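You operate a simulated robot arm through the tools that you are given. There is no shell and no other tool. Be economical: measure what you need, move in short steps, check, and stop when the job is done.

The job below is to be done with a simulated robot arm. You get a single attempt, and the scene is never put back.

JOB
Swap the blocked silencer in the holder for the grey one and prove its flow.
Fine: flow-test the fitted one first; valve shut ahead of the swap and at the end; the old one goes in the BLOCKED tray; leave the third.

Only the result counts: the job must be done as asked and must still hold three seconds after the hand-in. Knocking over, shifting, dropping, spilling or breaking anything else fails it.

ROBOT AND FRAMES
A 6-joint arm with a two-finger parallel gripper, fixed in place. Base frame: the origin is at the foot of the arm, x ahead of it, y to its left, z up; the work surface is at about z = 780. Readings come in mm, degrees, newtons and seconds.
With the tool pointing down near the work surface it reaches from about 240 to 640 mm from the base axis. Its first joint turns from -66.0 to 66.0 degrees. Payload 2.7 kg.
The tool frame sits at the grasp point between the pads (the TCP): z along the fingers, y along the line on which they close. The tips reach 23 mm beyond it. The gripper opens to 94 mm. The fingers are 38 mm wide and 10 mm thick; the gripper's body (54 by 96 mm) begins 39 mm behind the TCP.
Orientation is that of the tool frame in the base frame, as a unit quaternion [x, y, z, w]. With the fingers straight down and closing along the base's y, the tool's x points along the base's -x, its y along +y and its z along -z.

CONTROLS
- The arm moves only by the tool drive_tool. Its argument "series" is a list of rows, each a list of 3 entries, a list of its own where there are three numbers: the turn, a rotation vector about the tool's x, y, z in units of 8 degrees (1.0 is 8 degrees), then the shift along the tool's x, y, z in units of 50 mm (1.0 is 50 mm), then the gripper command, from -1 (shut) to 1 (fully open), values between in proportion. In form: [[[ax, ay, az], [dx, dy, dz], gripper], ...]. A call has 1 to 20 rows; each row shifts and turns the commanded pose from where the row before left it, along the tool's axes as they then stand. A call with a number of a shift or a turn outside -1 to 1 is refused whole. Each row takes 0.2 s and may step no farther than 50 mm and 8.6 degrees from the row before; otherwise, or with a gripper value out of range, the whole call is refused. Where a pose cannot be reached the arm comes as near as it can. A force on the tool above 40 N (or 10 N above the force at the start of the call, whichever is more), or a blocked arm, ends the call early, and 0.2 s more pass. The fingers move at their own pace (about 45 mm/s each) and stop on an object; they squeeze with about 44 N. The grip force told is the motor's: it shows also when the fingers shut on nothing. Time passes only in rows, and 0.2 s behind the last, so rows that do not move let the fingers close. It gives the time, the measured TCP pose, the force on the tool (base axes), the opening and the grip force at its end, in the units of the frame above (readings bear some noise), and new pictures: "views" is both (left out), scene, wrist or none.
- Cameras (640 x 400 px; columns grow to the right, rows downward): "scene" is fixed at [59.6, -435.3, 1390.8]; the picture's right is [0.84, -0.54, 0.00], its down [-0.32, -0.50, -0.80] and it looks along [0.43, 0.68, -0.60] (base axes); focal length 323 px, centre (320, 200). "wrist" rides on the gripper at [86, 16, -75] in the tool frame; the picture's right is [-0.18, 0.98, 0.00], its down [-0.58, -0.11, -0.81] and it looks along [-0.79, -0.15, 0.59] (tool axes); focal length 243 px, centre (320, 200). There is no depth. A picture from a camera that has moved, and an enlarged one, comes with that camera's place and axes in the base frame and with its lens. The place of the scene camera against the robot may be out by one fixed shift of up to 18 mm in any direction.
- enlarge(camera, box): a new picture of the part [left, top, right, bottom] of that camera's present view, enlarged. The clock stands still meanwhile.
- finish_job(): hands the job in; it is judged then, once.

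Go step by step. Nothing tells you positions but the pictures and the camera data: compare them with the known pose of the tool, close in by small moves and look again before you grip or let go. The budget is 120 turns and 170 pictures, counting those below and the enlarged ones. Unless the task says otherwise, let go and move clear before handing in, and close with one line.

The tools are called after "Emit:" by a JSON object that holds its "name" and its "arguments". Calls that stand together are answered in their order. drive_tool: Moves the arm, as the interface text tells. Its arguments: {"type":"object","properties":{"series":{"type":"array"},"views":{"type":"string","enum":["both","scene","wrist","none"]}},"required":["series"]} The other tools are called the same way: enlarge (camera, box) takes an enlarged picture of a part of a camera's view; finish_job () hands the job in.

At the start:

```text
t: 0.0
tool_pos: [459.0, -30.7, 1115.0]
orientation: [0.0, 1.0, 0.0, 0.001]
ft_force: [0.4, -0.1, 0.0]
grip_width: 94.3
finger_force: 0.1
```

scene: 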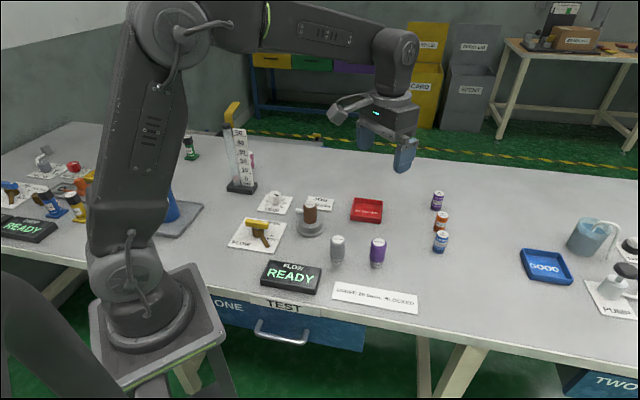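
wrist: 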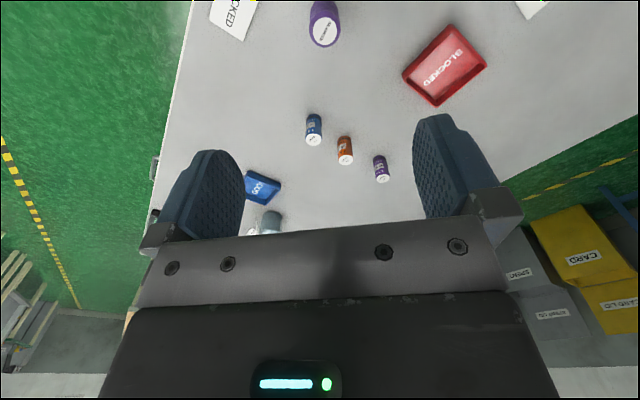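

I see a test station: a valve labelled FLOW, a holder with a brown silencer, a grey and a purple silencer, a red BLOCKED tray and a READY display. I'll enlarge the views to read the labels.

Emit:
{"name": "enlarge", "arguments": {"camera": "scene", "box": [210, 170, 430, 320]}}

Emit:
{"name": "enlarge", "arguments": {"camera": "scene", "box": [200, 90, 340, 260]}}

Emit:
{"name": "enlarge", "arguments": {"camera": "scene", "box": [0, 120, 210, 260]}}

```text
2.67 times, centred on (320, 245) of scene
camera zoom: at [59.6, -435.3, 1390.8], right [0.84, -0.54, 0.0], down [-0.32, -0.5, -0.8], along [0.43, 0.68, -0.6], focal length 862 px, centre (320, 80)
```

zoom: 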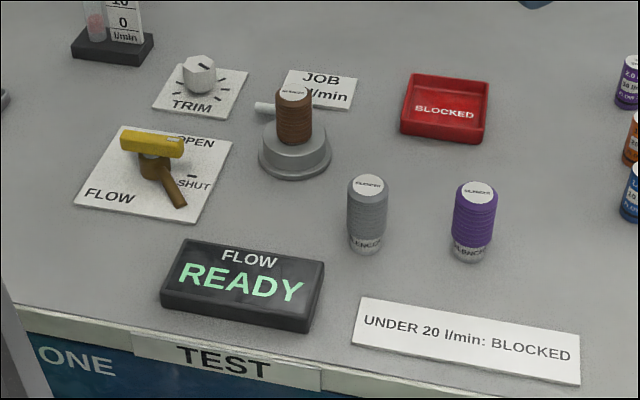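

```text
2.35 times, centred on (270, 175) of scene
camera zoom: at [59.6, -435.3, 1390.8], right [0.84, -0.54, 0.0], down [-0.32, -0.5, -0.8], along [0.43, 0.68, -0.6], focal length 760 px, centre (438, 259)
```

zoom: 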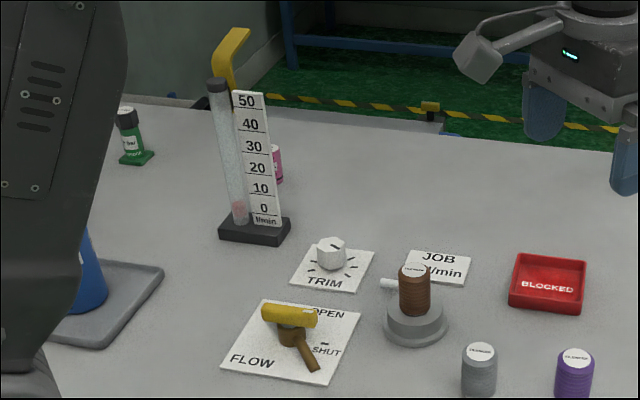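

```text
2.86 times, centred on (105, 190) of scene
camera zoom: at [59.6, -435.3, 1390.8], right [0.84, -0.54, 0.0], down [-0.32, -0.5, -0.8], along [0.43, 0.68, -0.6], focal length 923 px, centre (934, 229)
```

zoom: 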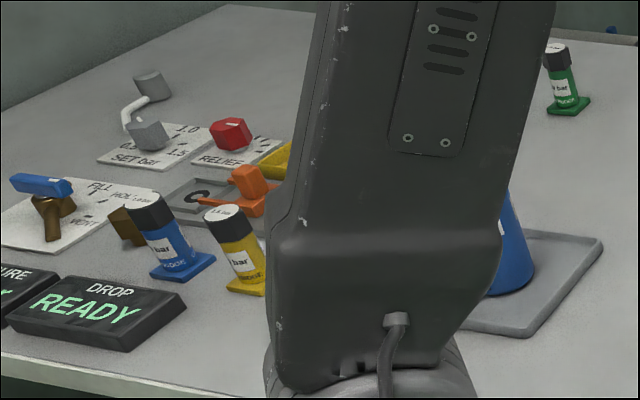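

I'm moving the hand back and left over the station at its present height, to look at it with the wrist camera.

Emit:
{"name": "drive_tool", "arguments": {"series": [[[0, 0, 0], [0.8, 0.55, 0], 1], [[0, 0, 0], [0.8, 0.55, 0], 1], [[0, 0, 0], [0.8, 0.55, 0], 1], [[0, 0, 0], [0.8, 0.55, 0], 1], [[0, 0, 0], [0.6, 0.55, 0], 1], [[0, 0, 0], [0, 0.55, 0], 1], [[0, 0, 0], [0, 0, 0], 1]]}}

```text
t: 1.6
tool_pos: [269.4, 136.7, 1113.2]
orientation: [0.0, 1.0, -0.001, 0.001]
ft_force: [0.5, 0.6, -0.7]
grip_width: 94.1
finger_force: 0.1
camera wrist: at [182.4, 152.3, 1188.7], right [0.18, 0.98, 0.0], down [0.58, -0.11, 0.81], along [0.79, -0.15, -0.59], focal length 243 px, centre (320, 200)
```

scene: 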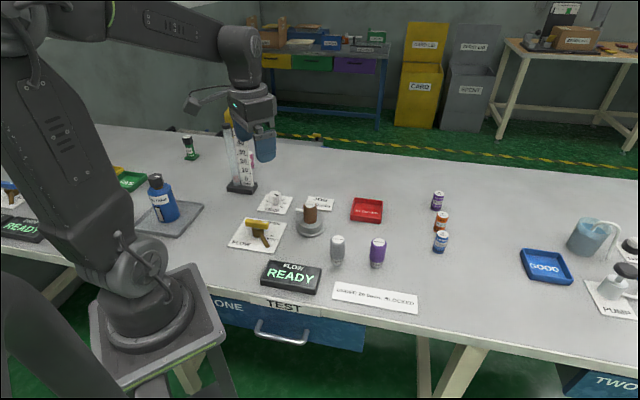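
wrist: 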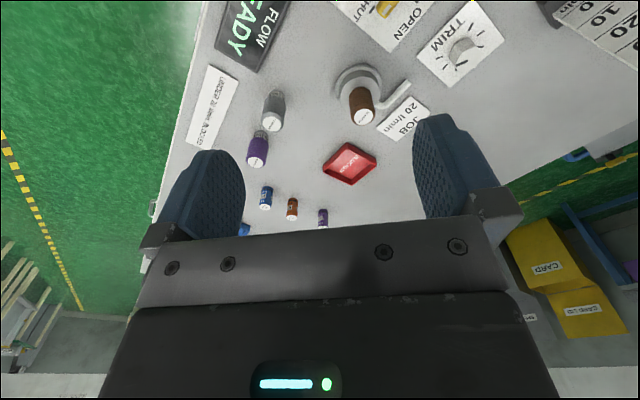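

The JOB card says 20 l/min. I'm enlarging the view for details of the valve, the trim and the silencers.

Emit:
{"name": "enlarge", "arguments": {"camera": "wrist", "box": [220, 0, 420, 170]}}

Emit:
{"name": "enlarge", "arguments": {"camera": "wrist", "box": [320, 0, 520, 140]}}

Emit:
{"name": "enlarge", "arguments": {"camera": "scene", "box": [220, 200, 320, 260]}}

```text
2.35 times, centred on (320, 85) of wrist
camera zoom: at [182.4, 152.3, 1188.7], right [0.18, 0.98, 0.0], down [0.58, -0.11, 0.81], along [0.79, -0.15, -0.59], focal length 571 px, centre (320, 471)
```

zoom: 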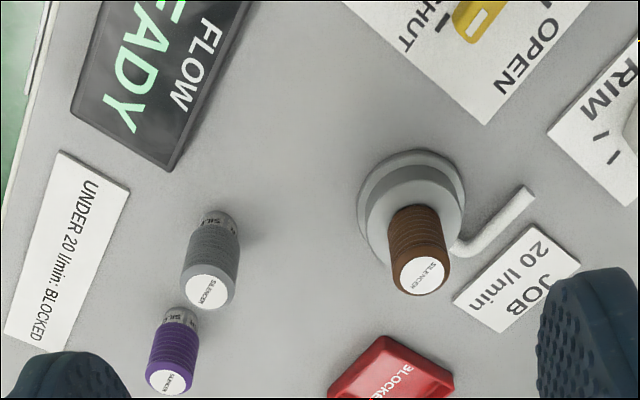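

```text
2.86 times, centred on (420, 70) of wrist
camera zoom: at [182.4, 152.3, 1188.7], right [0.18, 0.98, 0.0], down [0.58, -0.11, 0.81], along [0.79, -0.15, -0.59], focal length 693 px, centre (34, 571)
```

zoom: 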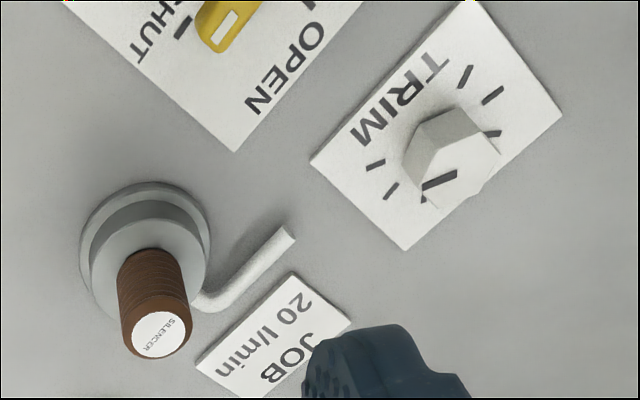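

```text
6.40 times, centred on (270, 230) of scene
camera zoom: at [59.6, -435.3, 1390.8], right [0.84, -0.54, 0.0], down [-0.32, -0.5, -0.8], along [0.43, 0.68, -0.6], focal length 2068 px, centre (640, 8)
```

zoom: 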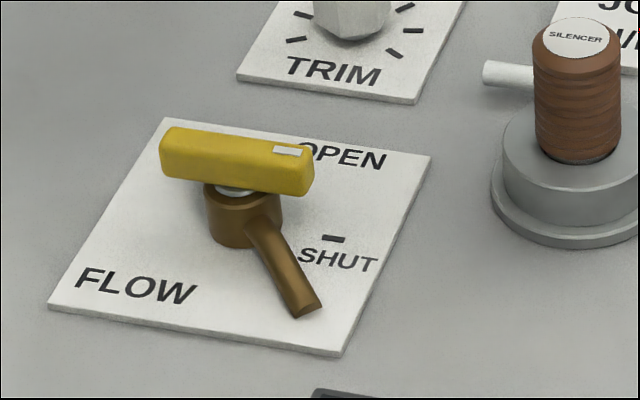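

I need a more vertical view of the valve, so I'm tilting the hand to point the wrist camera down.

Emit:
{"name": "drive_tool", "arguments": {"series": [[[0, 1, 0], [0, 0, 0], 1], [[0, 1, 0], [0, 0, 0], 1], [[0, 1, 0], [0, 0, 0], 1], [[0, 1, 0], [0, 0, 0], 1], [[0, 0, 0], [0, 0, 0], 1]], "views": "wrist"}}

```text
t: 2.8
tool_pos: [268.6, 134.4, 1114.8]
orientation: [-0.001, 0.961, -0.001, -0.276]
ft_force: [0.5, -0.4, 0.1]
grip_width: 94.0
finger_force: 0.0
camera wrist: at [234.5, 150.8, 1223.2], right [0.16, 0.98, -0.1], down [0.92, -0.11, 0.37], along [0.36, -0.15, -0.92], focal length 243 px, centre (320, 200)
```

wrist: 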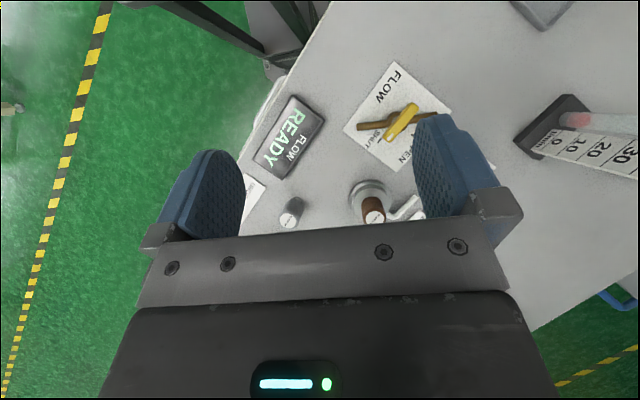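

Emit:
{"name": "enlarge", "arguments": {"camera": "wrist", "box": [330, 50, 470, 180]}}

Emit:
{"name": "enlarge", "arguments": {"camera": "wrist", "box": [250, 150, 430, 250]}}

```text
3.08 times, centred on (400, 115) of wrist
camera zoom: at [234.5, 150.8, 1223.2], right [0.16, 0.98, -0.1], down [0.92, -0.11, 0.37], along [0.36, -0.15, -0.92], focal length 746 px, centre (74, 462)
```

zoom: 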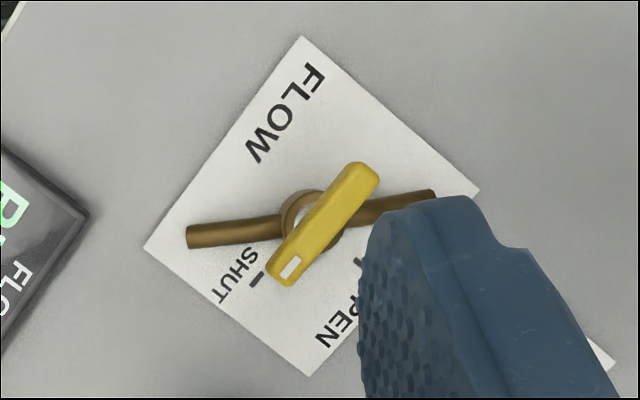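

```text
3.56 times, centred on (340, 200) of wrist
camera zoom: at [234.5, 150.8, 1223.2], right [0.16, 0.98, -0.1], down [0.92, -0.11, 0.37], along [0.36, -0.15, -0.92], focal length 863 px, centre (249, 200)
```

zoom: 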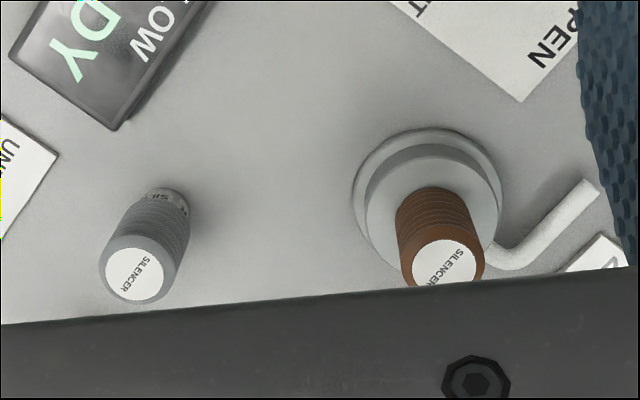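

The handle's white mark points at SHUT, so opening it is about +90° seen from above. I place the handle near (278, 229, 820). I'm levelling the hand, moving above the valve and yawing to match the handle.

Emit:
{"name": "drive_tool", "arguments": {"series": [[[0, -1, 0], [0, 0, 0], 1], [[0, -1, 0], [0, 0, 0], 1], [[0, -1, 0], [0, 0, 0], 1], [[0, -1, 0], [0, 0, 0], 1], [[0, 0, 0], [-0.06, 0.63, 0.66], 1], [[0, 0, 0], [-0.06, 0.63, 0.66], 1], [[0, 0, 0], [-0.06, 0.63, 0.66], 1], [[0, 0, 0.925], [0, 0, 0], 1], [[0, 0, 0.925], [0, 0, 0], 1], [[0, 0, 0.925], [0, 0, 0], 1], [[0, 0, 0.925], [0, 0, 0], 1], [[0, 0, 0.925], [0, 0, 0], 1], [[0, 0, 0], [0, 0, 0], 1]]}}

```text
t: 5.6
tool_pos: [279.0, 229.5, 1014.8]
orientation: [0.318, 0.948, 0.001, 0.0]
ft_force: [0.1, -0.2, 0.8]
grip_width: 93.8
finger_force: 0.1
camera wrist: at [217.8, 294.5, 1089.8], right [0.74, 0.67, 0.0], down [0.4, -0.44, 0.81], along [0.54, -0.6, -0.59], focal length 243 px, centre (320, 200)
```

scene: 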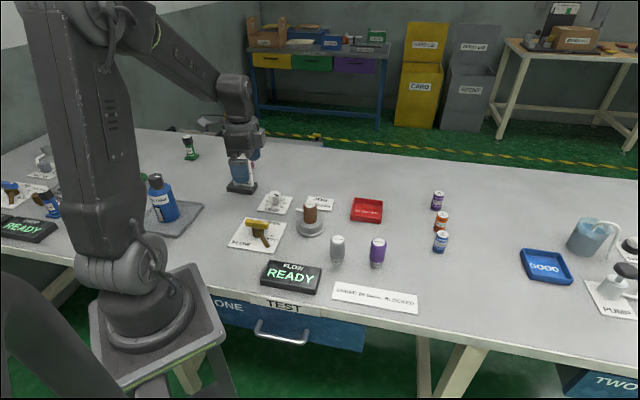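
wrist: 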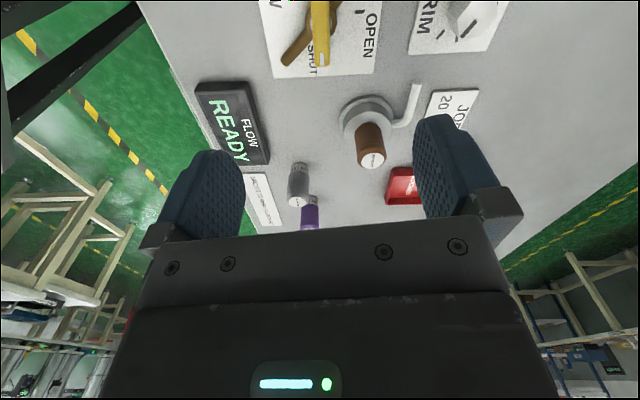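

I'm refining the handle's angle from this closer view.

Emit:
{"name": "enlarge", "arguments": {"camera": "wrist", "box": [250, 0, 400, 94]}}

Emit:
{"name": "enlarge", "arguments": {"camera": "scene", "box": [220, 210, 290, 260]}}

```text
4.26 times, centred on (325, 47) of wrist
camera zoom: at [217.8, 294.5, 1089.8], right [0.74, 0.67, 0.0], down [0.4, -0.44, 0.81], along [0.54, -0.6, -0.59], focal length 1032 px, centre (299, 851)
```

zoom: 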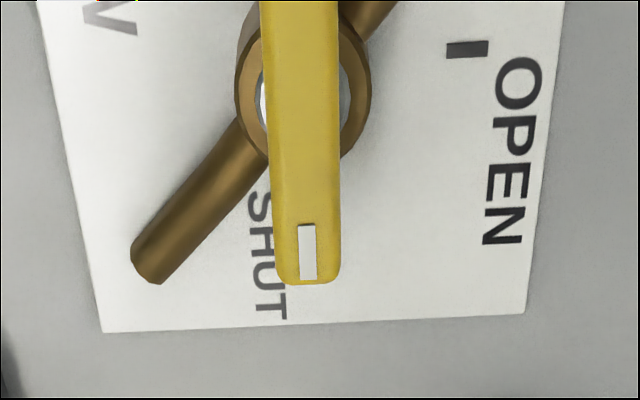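

```text
8.00 times, centred on (255, 235) of scene
camera zoom: at [59.6, -435.3, 1390.8], right [0.84, -0.54, 0.0], down [-0.32, -0.5, -0.8], along [0.43, 0.68, -0.6], focal length 2586 px, centre (840, -80)
```

zoom: 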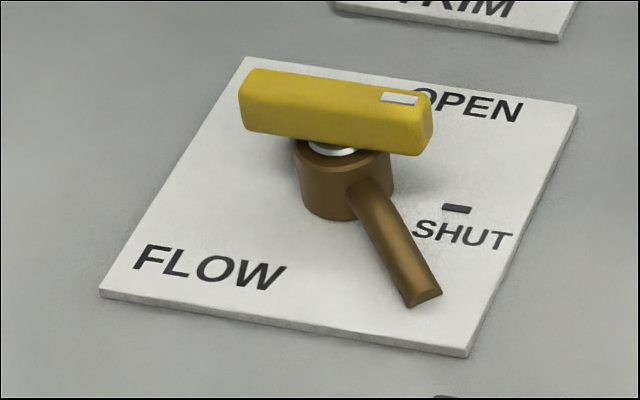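

The handle lies at -45° with its pivot at about (278, 230). I'm correcting the yaw and descending to just above it.

Emit:
{"name": "drive_tool", "arguments": {"series": [[[0, 0, 1], [0, 0, 0], 1], [[0, 0, 0], [0, 0, 1], 0.2], [[0, 0, 0], [0, 0, 1], 0.0], [[0, 0, 0], [0, 0, 0.8], 0.0], [[0, 0, 0], [0, 0, 0.4], 0.0], [[0, 0, 0], [0, 0, 0], 0]]}}

```text
t: 7.0
tool_pos: [277.3, 228.5, 855.8]
orientation: [0.383, 0.924, 0.001, 0.0]
ft_force: [-0.4, 0.3, 0.5]
grip_width: 47.2
finger_force: 0.0
camera wrist: at [227.8, 300.6, 930.0], right [0.82, 0.57, 0.0], down [0.33, -0.49, 0.81], along [0.46, -0.66, -0.59], focal length 243 px, centre (320, 200)
```

scene: 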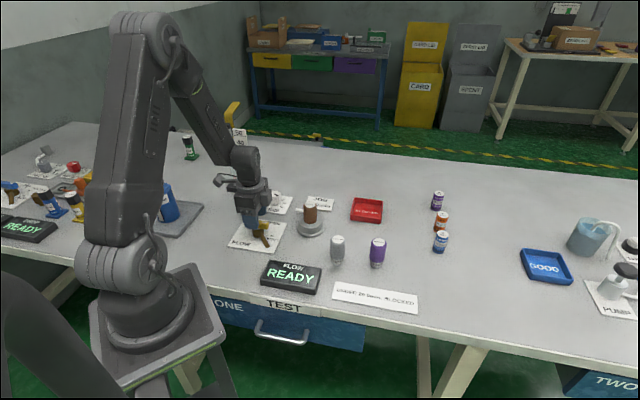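
wrist: 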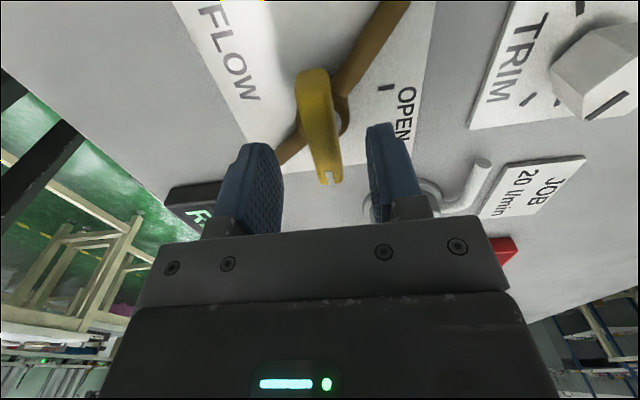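

The handle sits between the fingers. I'm checking the heights from the side before going lower.

Emit:
{"name": "enlarge", "arguments": {"camera": "scene", "box": [210, 180, 310, 260]}}

Emit:
{"name": "enlarge", "arguments": {"camera": "wrist", "box": [220, 50, 440, 200]}}

```text
5.00 times, centred on (260, 220) of scene
camera zoom: at [59.6, -435.3, 1390.8], right [0.84, -0.54, 0.0], down [-0.32, -0.5, -0.8], along [0.43, 0.68, -0.6], focal length 1616 px, centre (620, 100)
```

zoom: 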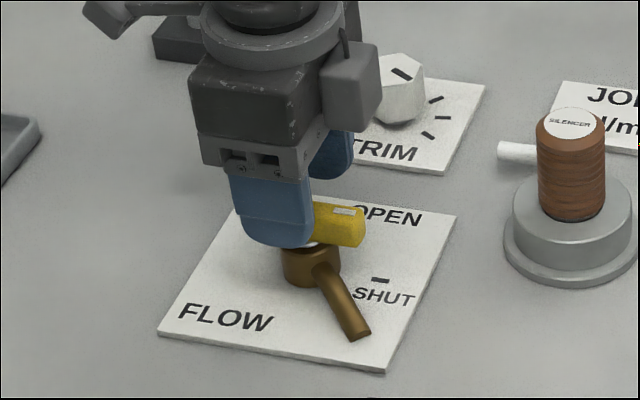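

```text
2.67 times, centred on (330, 125) of wrist
camera zoom: at [227.8, 300.6, 930.0], right [0.82, 0.57, 0.0], down [0.33, -0.49, 0.81], along [0.46, -0.66, -0.59], focal length 647 px, centre (293, 400)
```

zoom: 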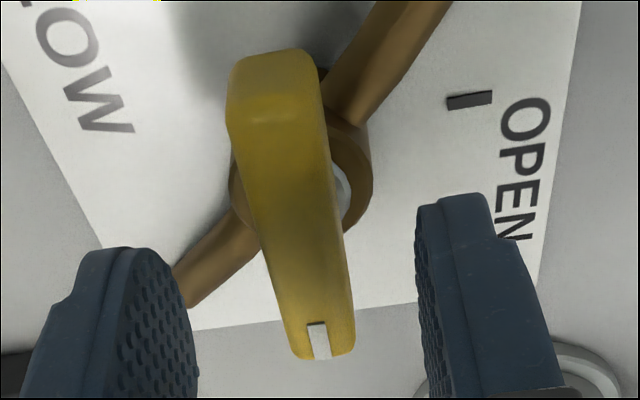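

The handle's top comes out at about z 833. I'm going down 14 mm and closing on it.

Emit:
{"name": "drive_tool", "arguments": {"series": [[[0, 0, 0], [0.01, 0.038, 0.14], 0], [[0, 0, 0], [0, 0, 0.14], 0], [[0, 0, 0], [0, 0, 0], -0.5], [[0, 0, 0], [0, 0, 0], -1], [[0, 0, 0], [0, 0, 0], -1], [[0, 0, 0], [0, 0, 0], -1]]}}

```text
t: 8.4
tool_pos: [279.7, 228.9, 842.7]
orientation: [0.383, 0.924, 0.001, 0.0]
ft_force: [-3.6, -1.9, 1.4]
grip_width: 15.9
finger_force: 44.9
camera wrist: at [228.6, 302.4, 916.7], right [0.82, 0.57, 0.0], down [0.33, -0.49, 0.81], along [0.46, -0.67, -0.59], focal length 243 px, centre (320, 200)
```

scene: 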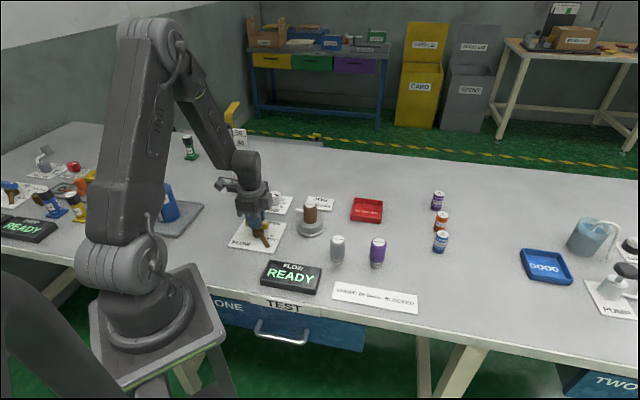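
wrist: 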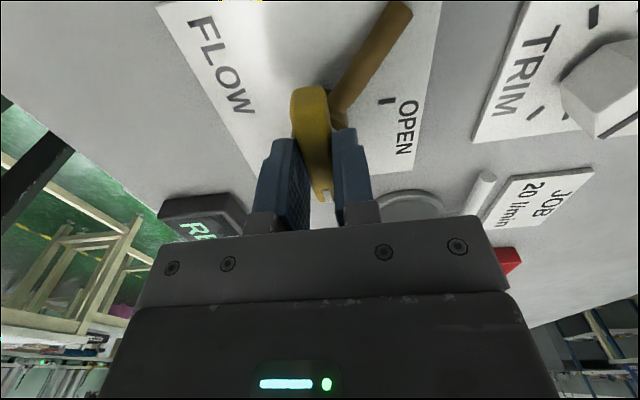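

It's gripped at 15.9 mm. I'm turning it half way toward OPEN and checking.

Emit:
{"name": "drive_tool", "arguments": {"series": [[[0, 0, -0.7], [0, 0, 0], -1], [[0, 0, -0.7], [0, 0, 0], -1], [[0, 0, -0.7], [0, 0, 0], -1], [[0, 0, -0.7], [0, 0, 0], -1], [[0, 0, -0.7], [0, 0, 0], -1], [[0, 0, -0.7], [0, 0, 0], -1], [[0, 0, -0.7], [0, 0, 0], -1], [[0, 0, -0.7], [0, 0, 0], -1]]}}

```text
t: 10.2
tool_pos: [278.0, 230.0, 843.0]
orientation: [0.0, 1.0, -0.001, 0.0]
ft_force: [-1.9, -26.6, 10.9]
grip_width: 15.9
finger_force: 45.0
camera wrist: at [191.9, 246.1, 916.7], right [0.19, 0.98, 0.0], down [0.58, -0.11, 0.81], along [0.79, -0.15, -0.59], focal length 243 px, centre (320, 200)
```

scene: 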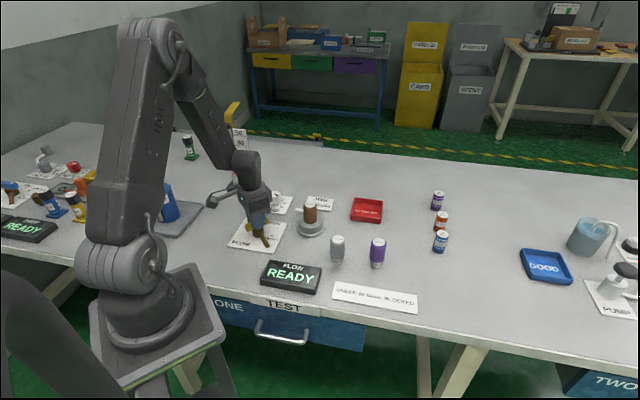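
wrist: 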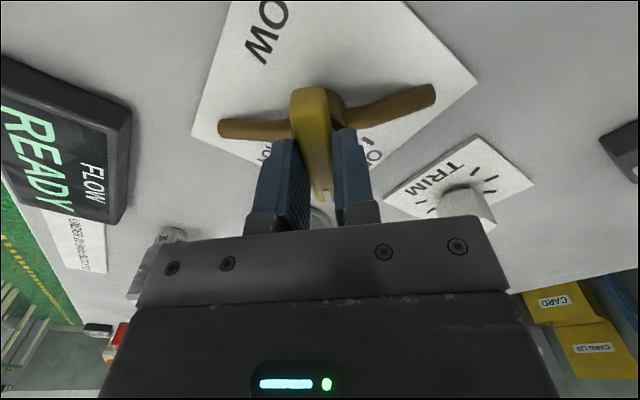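

There's a side force of about 27 N along y, so I'm slightly off the pivot. I'm shifting 1.5 mm toward -y to relieve it.

Emit:
{"name": "drive_tool", "arguments": {"series": [[[0, 0, 0], [0, -0.03, 0], -1], [[0, 0, 0], [0, 0, 0], -1]], "views": "none"}}

```text
t: 10.8
tool_pos: [279.4, 230.9, 841.7]
orientation: [0.001, 1.0, 0.001, 0.0]
ft_force: [-5.2, -1.8, -1.1]
grip_width: 15.7
finger_force: 45.0
```

The force is relieved, so I'm continuing the turn.

Emit:
{"name": "drive_tool", "arguments": {"series": [[[0, 0, -0.7], [0, 0, 0], -1], [[0, 0, -0.7], [0, 0, 0], -1], [[0, 0, -0.7], [0, 0, 0], -1], [[0, 0, -0.7], [0, 0, 0], -1], [[0, 0, 0], [0, 0, 0], -1]], "views": "none"}}

Emit:
{"name": "drive_tool", "arguments": {"series": [[[0, 0, -0.7], [0, 0, 0], -1], [[0, 0, -0.7], [0, 0, 0], -1], [[0, 0, -0.7], [0, 0, 0], -1], [[0, 0, -0.7], [0, 0, 0], -1], [[0, 0, 0], [0, 0, 0], -1]]}}

```text
t: 12.0
tool_pos: [279.7, 229.2, 842.4]
orientation: [-0.195, 0.981, 0.001, 0.001]
ft_force: [-21.1, -7.0, 31.5]
grip_width: 15.8
finger_force: 44.9
```

```text
t: 13.2
tool_pos: [279.1, 230.1, 841.2]
orientation: [-0.379, 0.925, 0.0, 0.0]
ft_force: [-18.9, -6.3, 19.3]
grip_width: 15.8
finger_force: 44.7
camera wrist: at [205.6, 180.2, 916.6], right [-0.56, 0.83, 0.0], down [0.49, 0.33, 0.81], along [0.67, 0.45, -0.59], focal length 243 px, centre (320, 200)
```

scene: 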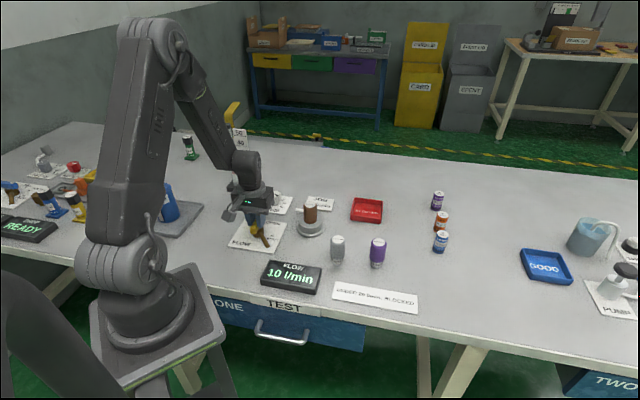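
wrist: 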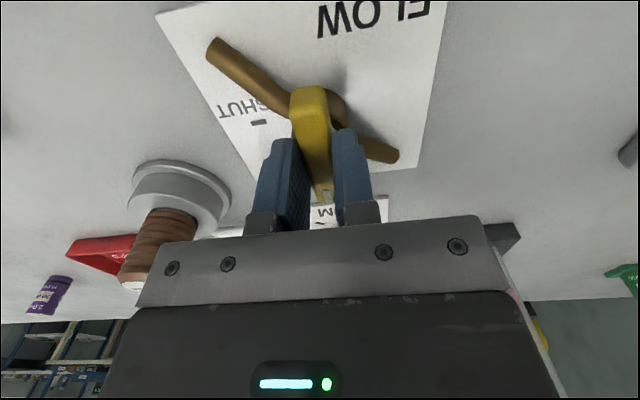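

The display reads 10 l/min, below 20. I'm holding for a couple of seconds to see it settle.

Emit:
{"name": "drive_tool", "arguments": {"series": [[[0, 0, 0], [0, 0, 0], -1], [[0, 0, 0], [0, 0, 0], -1], [[0, 0, 0], [0, 0, 0], -1], [[0, 0, 0], [0, 0, 0], -1], [[0, 0, 0], [0, 0, 0], -1], [[0, 0, 0], [0, 0, 0], -1], [[0, 0, 0], [0, 0, 0], -1], [[0, 0, 0], [0, 0, 0], -1], [[0, 0, 0], [0, 0, 0], -1], [[0, 0, 0], [0, 0, 0], -1], [[0, 0, 0], [0, 0, 0], -1], [[0, 0, 0], [0, 0, 0], -1]], "views": "none"}}

Emit:
{"name": "enlarge", "arguments": {"camera": "scene", "box": [200, 170, 340, 300]}}

```text
t: 15.8
tool_pos: [278.7, 229.9, 841.3]
orientation: [-0.38, 0.925, 0.0, 0.0]
ft_force: [-14.6, -8.9, 6.1]
grip_width: 15.9
finger_force: 44.6
```

```text
3.08 times, centred on (270, 235) of scene
camera zoom: at [59.2, -435.6, 1390.7], right [0.84, -0.54, 0.0], down [-0.32, -0.5, -0.8], along [0.43, 0.68, -0.6], focal length 994 px, centre (474, 92)
```

zoom: 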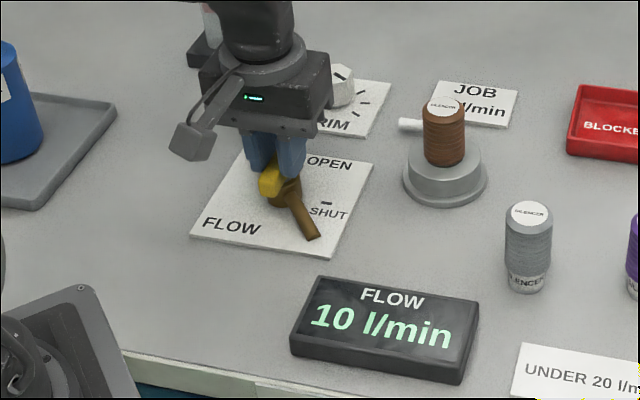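

It holds at 10 l/min, so the fitted silencer is confirmed blocked. I'm turning the handle back to SHUT.

Emit:
{"name": "drive_tool", "arguments": {"series": [[[0, 0, 0.7], [0, 0, 0], -1], [[0, 0, 0.7], [0, 0, 0], -1], [[0, 0, 0.7], [0, 0, 0], -1], [[0, 0, 0.7], [0, 0, 0], -1], [[0, 0, 0.7], [0, 0, 0], -1], [[0, 0, 0.7], [0, 0, 0], -1], [[0, 0, 0.7], [0, 0, 0], -1], [[0, 0, 0.7], [0, 0, 0], -1]], "views": "none"}}

Emit:
{"name": "drive_tool", "arguments": {"series": [[[0, 0, 0.7], [0, 0, 0], -1], [[0, 0, 0.7], [0, 0, 0], -1], [[0, 0, 0.7], [0, 0, 0], -1], [[0, 0, 0.7], [0, 0, 0], -1], [[0, 0, 0.7], [0, 0, 0], -1], [[0, 0, 0.7], [0, 0, 0], -1], [[0, 0, 0.7], [0, 0, 0], -1], [[0, 0, 0.7], [0, 0, 0], -1], [[0, 0, 0.06], [0, 0, 0], -1]], "views": "scene"}}

```text
t: 17.6
tool_pos: [278.4, 229.6, 841.0]
orientation: [0.003, 1.0, 0.001, 0.0]
ft_force: [-11.4, 1.9, 14.4]
grip_width: 15.9
finger_force: 44.6
```

```text
t: 19.6
tool_pos: [279.5, 230.4, 840.5]
orientation: [0.385, 0.923, 0.001, 0.001]
ft_force: [3.6, 4.8, -0.5]
grip_width: 15.8
finger_force: 44.5
```

scene: 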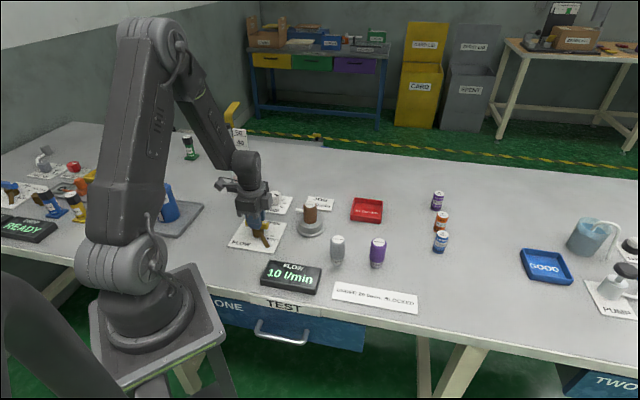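

The handle is back at SHUT. I'm letting go, rising and checking the handle and the flow tube.

Emit:
{"name": "drive_tool", "arguments": {"series": [[[0, 0, 0], [0, 0, 0], 0], [[0, 0, 0], [0, 0, 0], 0], [[0, 0, 0], [0, 0, 0], 0], [[0, 0, 0], [0, 0, -0.4], 0], [[0, 0, 0], [0, 0, -1], 0], [[0, 0, 0], [0, 0, -1], 0], [[0, 0, 0], [0, 0, -1], 1], [[0, 0, 0], [0, 0, 0], 1]]}}

Emit:
{"name": "enlarge", "arguments": {"camera": "scene", "box": [210, 120, 330, 260]}}

Emit:
{"name": "enlarge", "arguments": {"camera": "wrist", "box": [230, 0, 430, 130]}}

```text
t: 21.4
tool_pos: [278.3, 229.0, 1014.3]
orientation: [0.385, 0.923, 0.001, 0.0]
ft_force: [-0.1, 0.4, 0.2]
grip_width: 93.9
finger_force: 0.1
camera wrist: at [227.7, 301.6, 1088.5], right [0.83, 0.56, 0.0], down [0.33, -0.49, 0.81], along [0.45, -0.67, -0.59], focal length 243 px, centre (320, 200)
```

scene: 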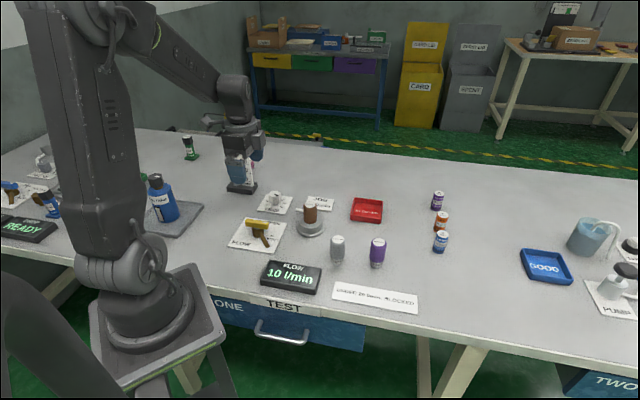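
wrist: 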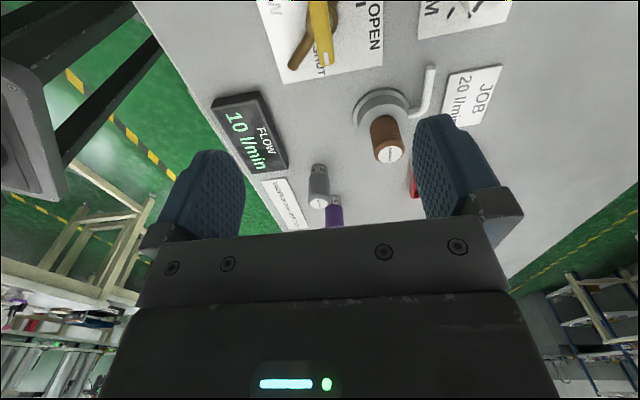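

```text
2.86 times, centred on (270, 190) of scene
camera zoom: at [59.5, -435.4, 1390.8], right [0.84, -0.54, 0.0], down [-0.32, -0.5, -0.8], along [0.43, 0.68, -0.6], focal length 923 px, centre (463, 229)
```

zoom: 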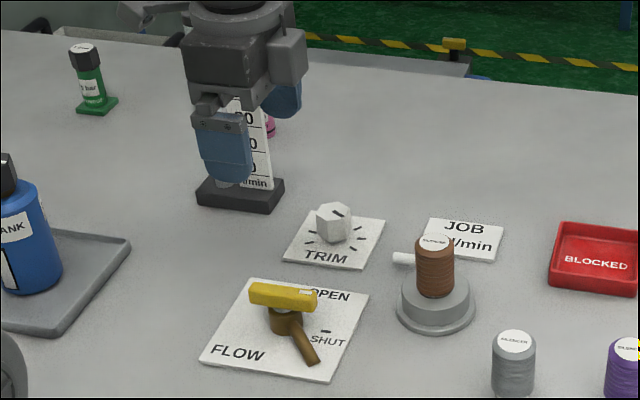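

```text
3.08 times, centred on (330, 65) of wrist
camera zoom: at [227.7, 301.6, 1088.5], right [0.83, 0.56, 0.0], down [0.33, -0.49, 0.81], along [0.45, -0.67, -0.59], focal length 746 px, centre (289, 615)
```

zoom: 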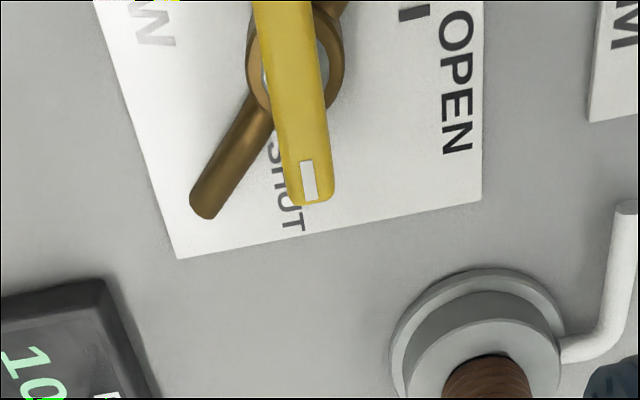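

The valve is shut and the display has latched 10 l/min. I triangulate the fitted silencer's top at about (414, 176, 867) and the grey one's at about (413, 27, 849). I'm moving above the fitted one.

Emit:
{"name": "drive_tool", "arguments": {"series": [[[0, 0, -0.94], [0, 0, 0], 1], [[0, 0, -0.94], [0, 0, 0], 1], [[0, 0, -0.94], [0, 0, 0], 1], [[0, 0, -0.94], [0, 0, 0], 1], [[0, 0, -0.95], [0, 0, 0], 1], [[0, 0, -0.95], [0, 0, 0], 1], [[0, 0, 0], [-0.68, -0.265, 0], 1], [[0, 0, 0], [-0.68, -0.265, 0], 1], [[0, 0, 0], [-0.68, -0.265, 0], 1], [[0, 0, 0], [-0.68, -0.265, 0], 1], [[0, 0, 0], [0, 0, 0.6], 1], [[0, 0, 0], [0, 0, 0.6], 1], [[0, 0, 0], [0, 0, 0], 1]]}}

```text
t: 24.2
tool_pos: [415.6, 177.2, 950.9]
orientation: [0.0, 1.0, 0.0, 0.001]
ft_force: [-0.1, 0.5, 0.3]
grip_width: 93.9
finger_force: 0.0
camera wrist: at [329.3, 193.9, 1025.5], right [0.19, 0.98, 0.0], down [0.58, -0.11, 0.81], along [0.79, -0.15, -0.59], focal length 243 px, centre (320, 200)
```

scene: 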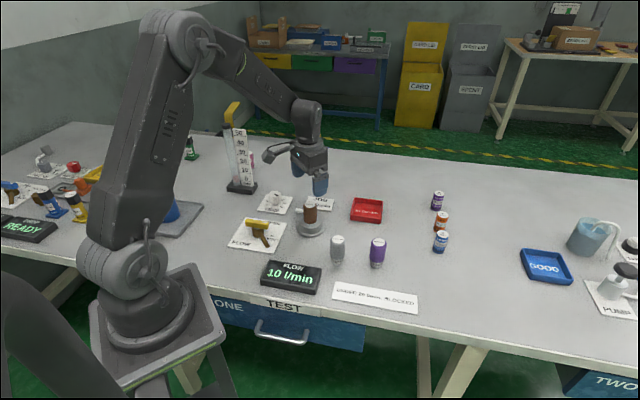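
wrist: 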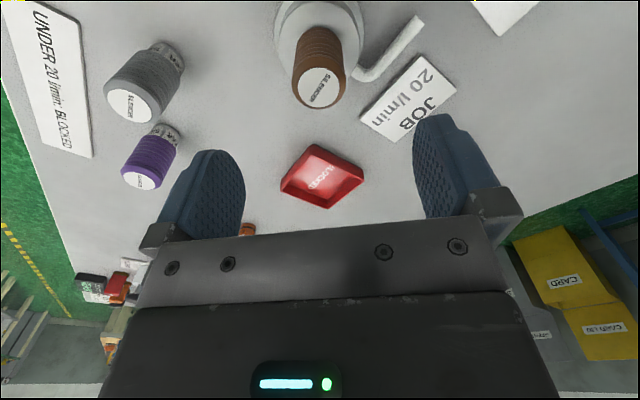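

The fitted silencer is centred under the hand, and the tray centre is near (591, 148). I'm descending to z 848 and closing.

Emit:
{"name": "drive_tool", "arguments": {"series": [[[0, 0, 0], [0, 0, 0.8], 1], [[0, 0, 0], [0, 0, 0.8], 1], [[0, 0, 0], [0, 0, 0.46], 1], [[0, 0, 0], [0, 0, 0], -0.5], [[0, 0, 0], [0, 0, 0], -1], [[0, 0, 0], [0, 0, 0], -1], [[0, 0, 0], [0, 0, 0], -1]]}}

Emit:
{"name": "enlarge", "arguments": {"camera": "scene", "box": [260, 150, 380, 250]}}

```text
t: 25.8
tool_pos: [414.8, 176.5, 850.2]
orientation: [0.002, 1.0, 0.0, 0.001]
ft_force: [-0.3, 0.7, -0.2]
grip_width: 37.0
finger_force: 36.0
camera wrist: at [328.5, 192.4, 923.6], right [0.19, 0.98, 0.0], down [0.58, -0.11, 0.81], along [0.79, -0.15, -0.59], focal length 243 px, centre (320, 200)
```

scene: 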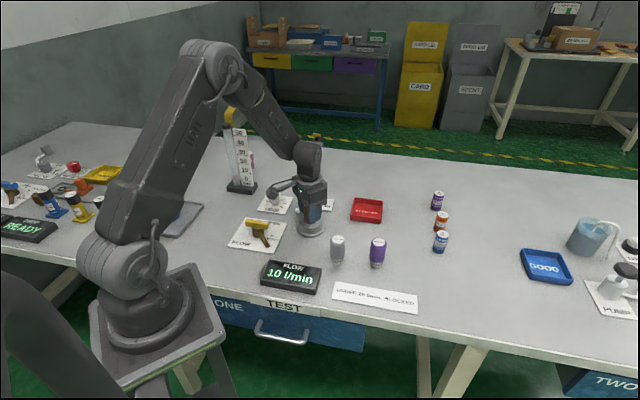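
wrist: 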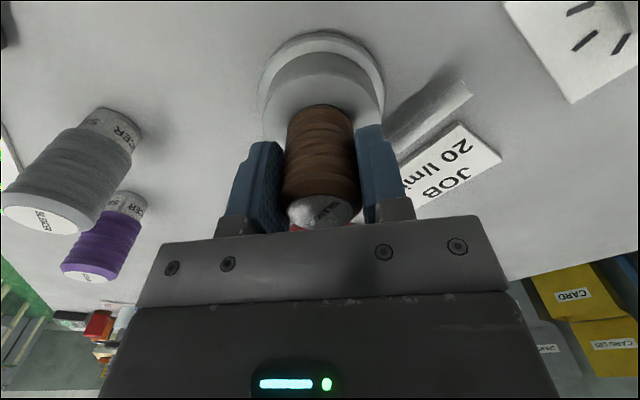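

```text
4.00 times, centred on (320, 200) of scene
camera zoom: at [59.6, -435.3, 1390.8], right [0.84, -0.54, 0.0], down [-0.32, -0.5, -0.8], along [0.43, 0.68, -0.6], focal length 1293 px, centre (320, 200)
```

zoom: 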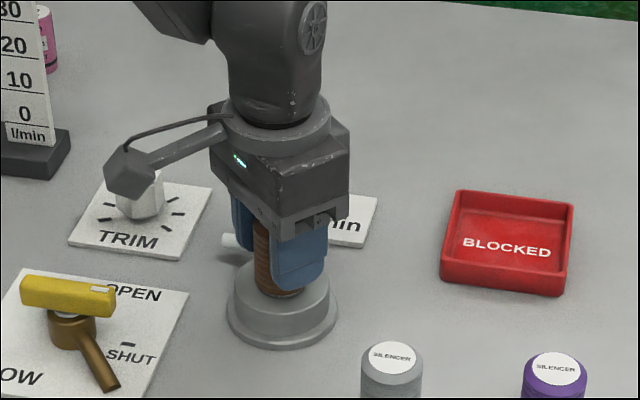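

It's gripped at 37 mm. I'm pulling it straight up slowly.

Emit:
{"name": "drive_tool", "arguments": {"series": [[[0, 0, 0], [0, 0, 0], -1], [[0, 0, 0], [0, 0, -0.15], -1], [[0, 0, 0], [0, 0, -0.15], -1], [[0, 0, 0], [0, 0, -0.2], -1], [[0, 0, 0], [0, 0, -0.3], -1], [[0, 0, 0], [0, 0, -0.5], -1], [[0, 0, 0], [0, 0, -0.6], -1], [[0, 0, 0], [0, 0, 0], -1]]}}

Emit:
{"name": "enlarge", "arguments": {"camera": "scene", "box": [260, 110, 380, 250]}}

```text
t: 27.6
tool_pos: [414.4, 179.5, 943.8]
orientation: [0.002, 1.0, 0.0, 0.0]
ft_force: [0.2, 0.6, -0.6]
grip_width: 36.7
finger_force: 43.5
camera wrist: at [327.4, 195.2, 1018.1], right [0.19, 0.98, 0.0], down [0.58, -0.11, 0.81], along [0.79, -0.15, -0.59], focal length 243 px, centre (320, 200)
```

scene: 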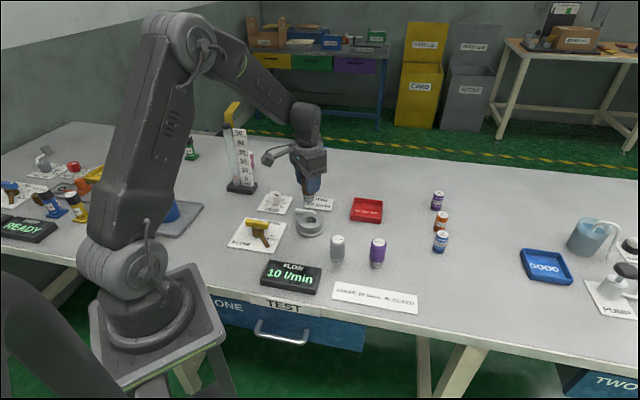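
wrist: 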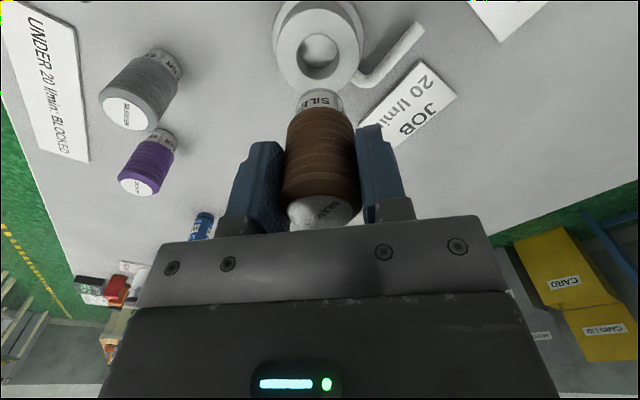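

```text
2.86 times, centred on (320, 180) of scene
camera zoom: at [59.6, -435.3, 1390.8], right [0.84, -0.54, 0.0], down [-0.32, -0.5, -0.8], along [0.43, 0.68, -0.6], focal length 923 px, centre (320, 257)
```

zoom: 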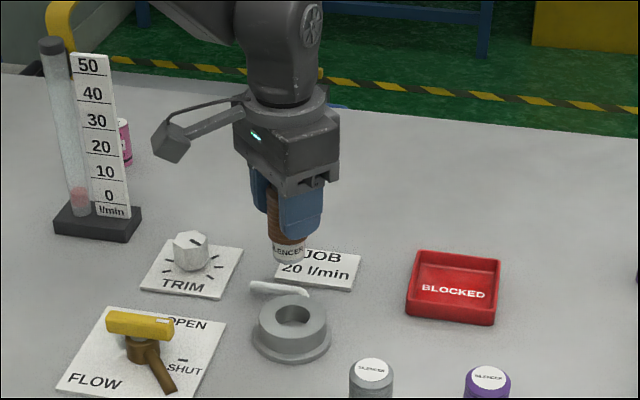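

The socket is empty and clean. I'm carrying the old silencer over to the tray.

Emit:
{"name": "drive_tool", "arguments": {"series": [[[0, 0, 0], [-0.7, -0.13, 0], -1], [[0, 0, 0], [-0.7, -0.13, 0], -1], [[0, 0, 0], [-0.7, -0.13, 0], -1], [[0, 0, 0], [-0.7, -0.13, 0], -1], [[0, 0, 0], [-0.7, -0.12, 0], -1], [[0, 0, 0], [0, 0, 0.4], -1], [[0, 0, 0], [0, 0, 0.4], -1], [[0, 0, 0], [0, 0, 0], -1]]}}

Emit:
{"name": "enlarge", "arguments": {"camera": "scene", "box": [310, 120, 430, 240]}}

```text
t: 29.4
tool_pos: [589.9, 143.8, 905.0]
orientation: [0.0, 1.0, 0.0, 0.0]
ft_force: [-0.7, -0.3, 0.0]
grip_width: 37.1
finger_force: 44.2
camera wrist: at [502.8, 160.1, 979.7], right [0.19, 0.98, 0.0], down [0.58, -0.11, 0.81], along [0.79, -0.15, -0.59], focal length 243 px, centre (320, 200)
```

scene: 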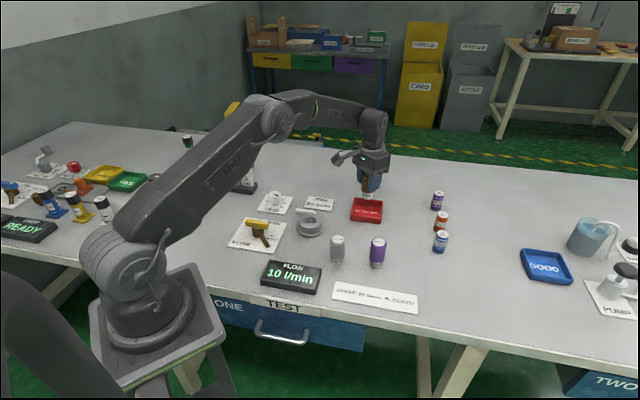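
wrist: 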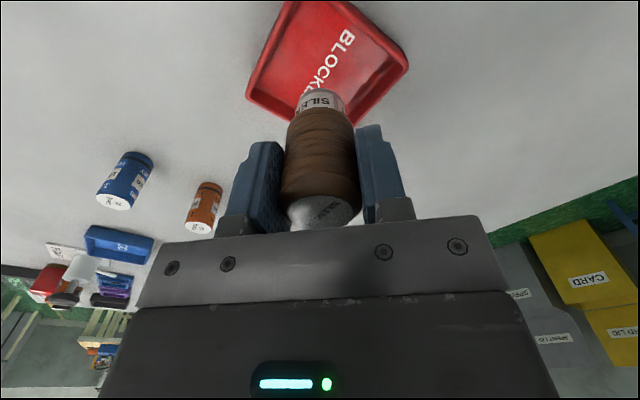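

```text
3.33 times, centred on (370, 180) of scene
camera zoom: at [59.6, -435.3, 1390.8], right [0.84, -0.54, 0.0], down [-0.32, -0.5, -0.8], along [0.43, 0.68, -0.6], focal length 1077 px, centre (153, 267)
```

zoom: 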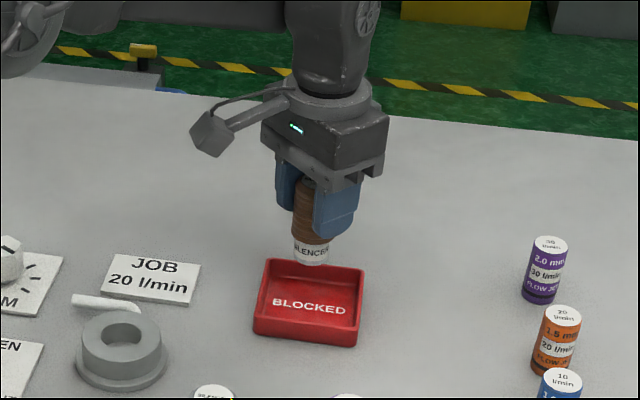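

The tray centre refines to (595, 145). I'm nudging 4 mm outward and lowering to just above the tray floor.

Emit:
{"name": "drive_tool", "arguments": {"series": [[[0, 0, 0], [-0.08, 0.03, 0.4], -1], [[0, 0, 0], [0, 0, 0.4], -1], [[0, 0, 0], [0, 0, 0.3], -1], [[0, 0, 0], [0, 0, 0], -1]]}}

Emit:
{"name": "enlarge", "arguments": {"camera": "scene", "box": [310, 150, 430, 240]}}

```text
t: 30.4
tool_pos: [594.8, 145.6, 849.7]
orientation: [0.002, 1.0, 0.0, 0.001]
ft_force: [-0.5, -0.2, -1.4]
grip_width: 37.0
finger_force: 43.9
camera wrist: at [507.3, 161.0, 923.8], right [0.19, 0.98, 0.0], down [0.58, -0.11, 0.81], along [0.79, -0.15, -0.59], focal length 243 px, centre (320, 200)
```

scene: 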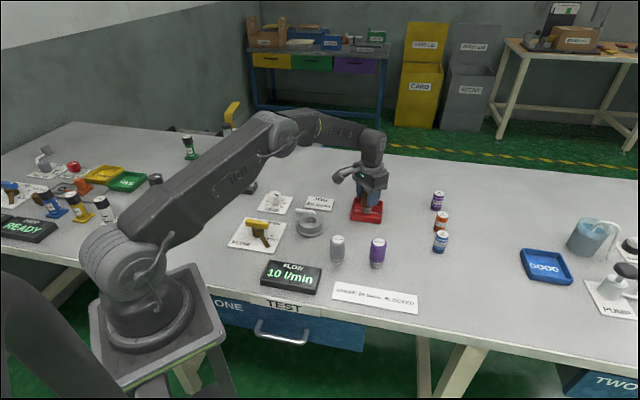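
wrist: 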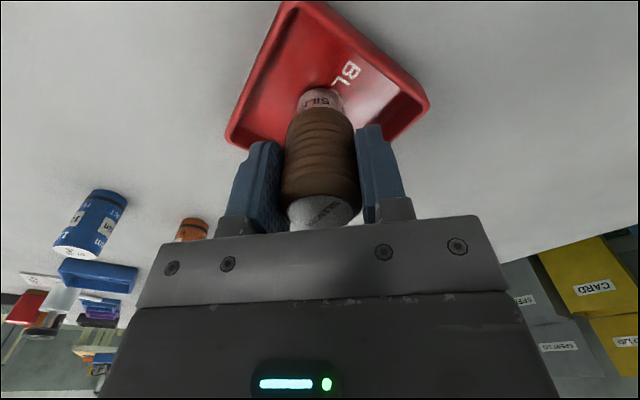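

```text
4.44 times, centred on (370, 195) of scene
camera zoom: at [59.6, -435.3, 1390.8], right [0.84, -0.54, 0.0], down [-0.32, -0.5, -0.8], along [0.43, 0.68, -0.6], focal length 1436 px, centre (98, 222)
```

zoom: 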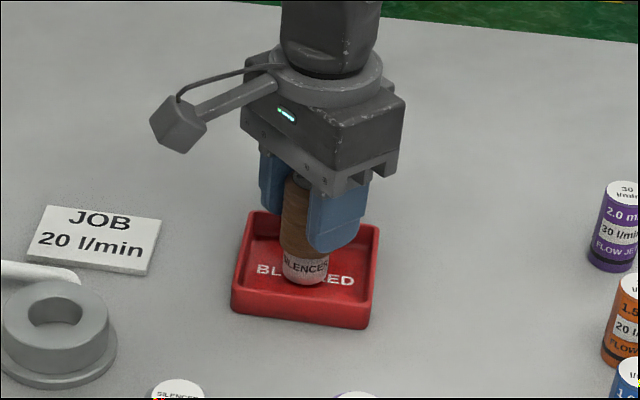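

It's centred over the tray floor. I'm lowering in small steps and watching the force.

Emit:
{"name": "drive_tool", "arguments": {"series": [[[0, 0, 0], [0, 0, 0.08], -1], [[0, 0, 0], [0, 0, 0.06], -1], [[0, 0, 0], [0, 0, 0], -1]], "views": "none"}}

Emit:
{"name": "drive_tool", "arguments": {"series": [[[0, 0, 0], [0, 0, 0.04], -1], [[0, 0, 0], [0, 0, 0], -1]], "views": "none"}}

Emit:
{"name": "drive_tool", "arguments": {"series": [[[0, 0, 0], [0, 0, 0.03], -1], [[0, 0, 0], [0, 0, 0], -1]], "views": "wrist"}}

```text
t: 31.2
tool_pos: [595.3, 145.6, 844.6]
orientation: [0.001, 1.0, 0.001, 0.002]
ft_force: [-4.6, -1.5, 18.5]
grip_width: 36.9
finger_force: 43.4
```

```text
t: 31.8
tool_pos: [595.0, 145.0, 843.6]
orientation: [0.002, 1.0, 0.001, 0.005]
ft_force: [-3.5, -1.9, 28.5]
grip_width: 37.1
finger_force: 44.4
```

```text
t: 32.4
tool_pos: [595.3, 146.0, 843.4]
orientation: [0.002, 1.0, 0.002, 0.005]
ft_force: [-1.9, -6.0, 32.0]
grip_width: 36.9
finger_force: 44.3
camera wrist: at [507.5, 161.0, 916.6], right [0.19, 0.98, 0.0], down [0.57, -0.11, 0.81], along [0.8, -0.15, -0.58], focal length 243 px, centre (320, 200)
```

wrist: 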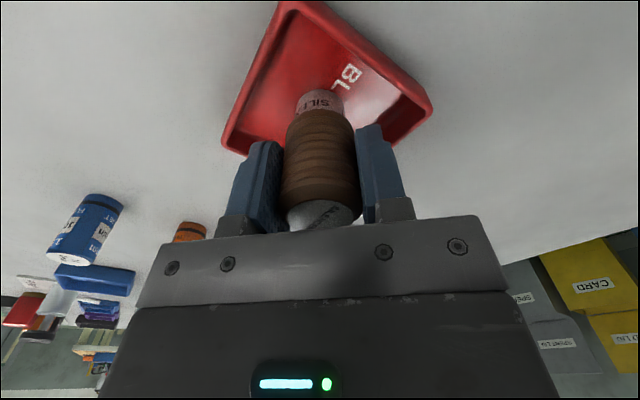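

The base touched down at TCP z 844.5. I'm easing off the pressure and then letting go.

Emit:
{"name": "drive_tool", "arguments": {"series": [[[0, 0, 0], [0, 0, -0.09], -1], [[0, 0, 0], [0, 0, 0], -1]], "views": "none"}}

```text
t: 33.0
tool_pos: [594.0, 146.4, 843.4]
orientation: [0.0, 1.0, 0.001, 0.002]
ft_force: [5.0, 0.3, 12.8]
grip_width: 36.5
finger_force: 43.5
```

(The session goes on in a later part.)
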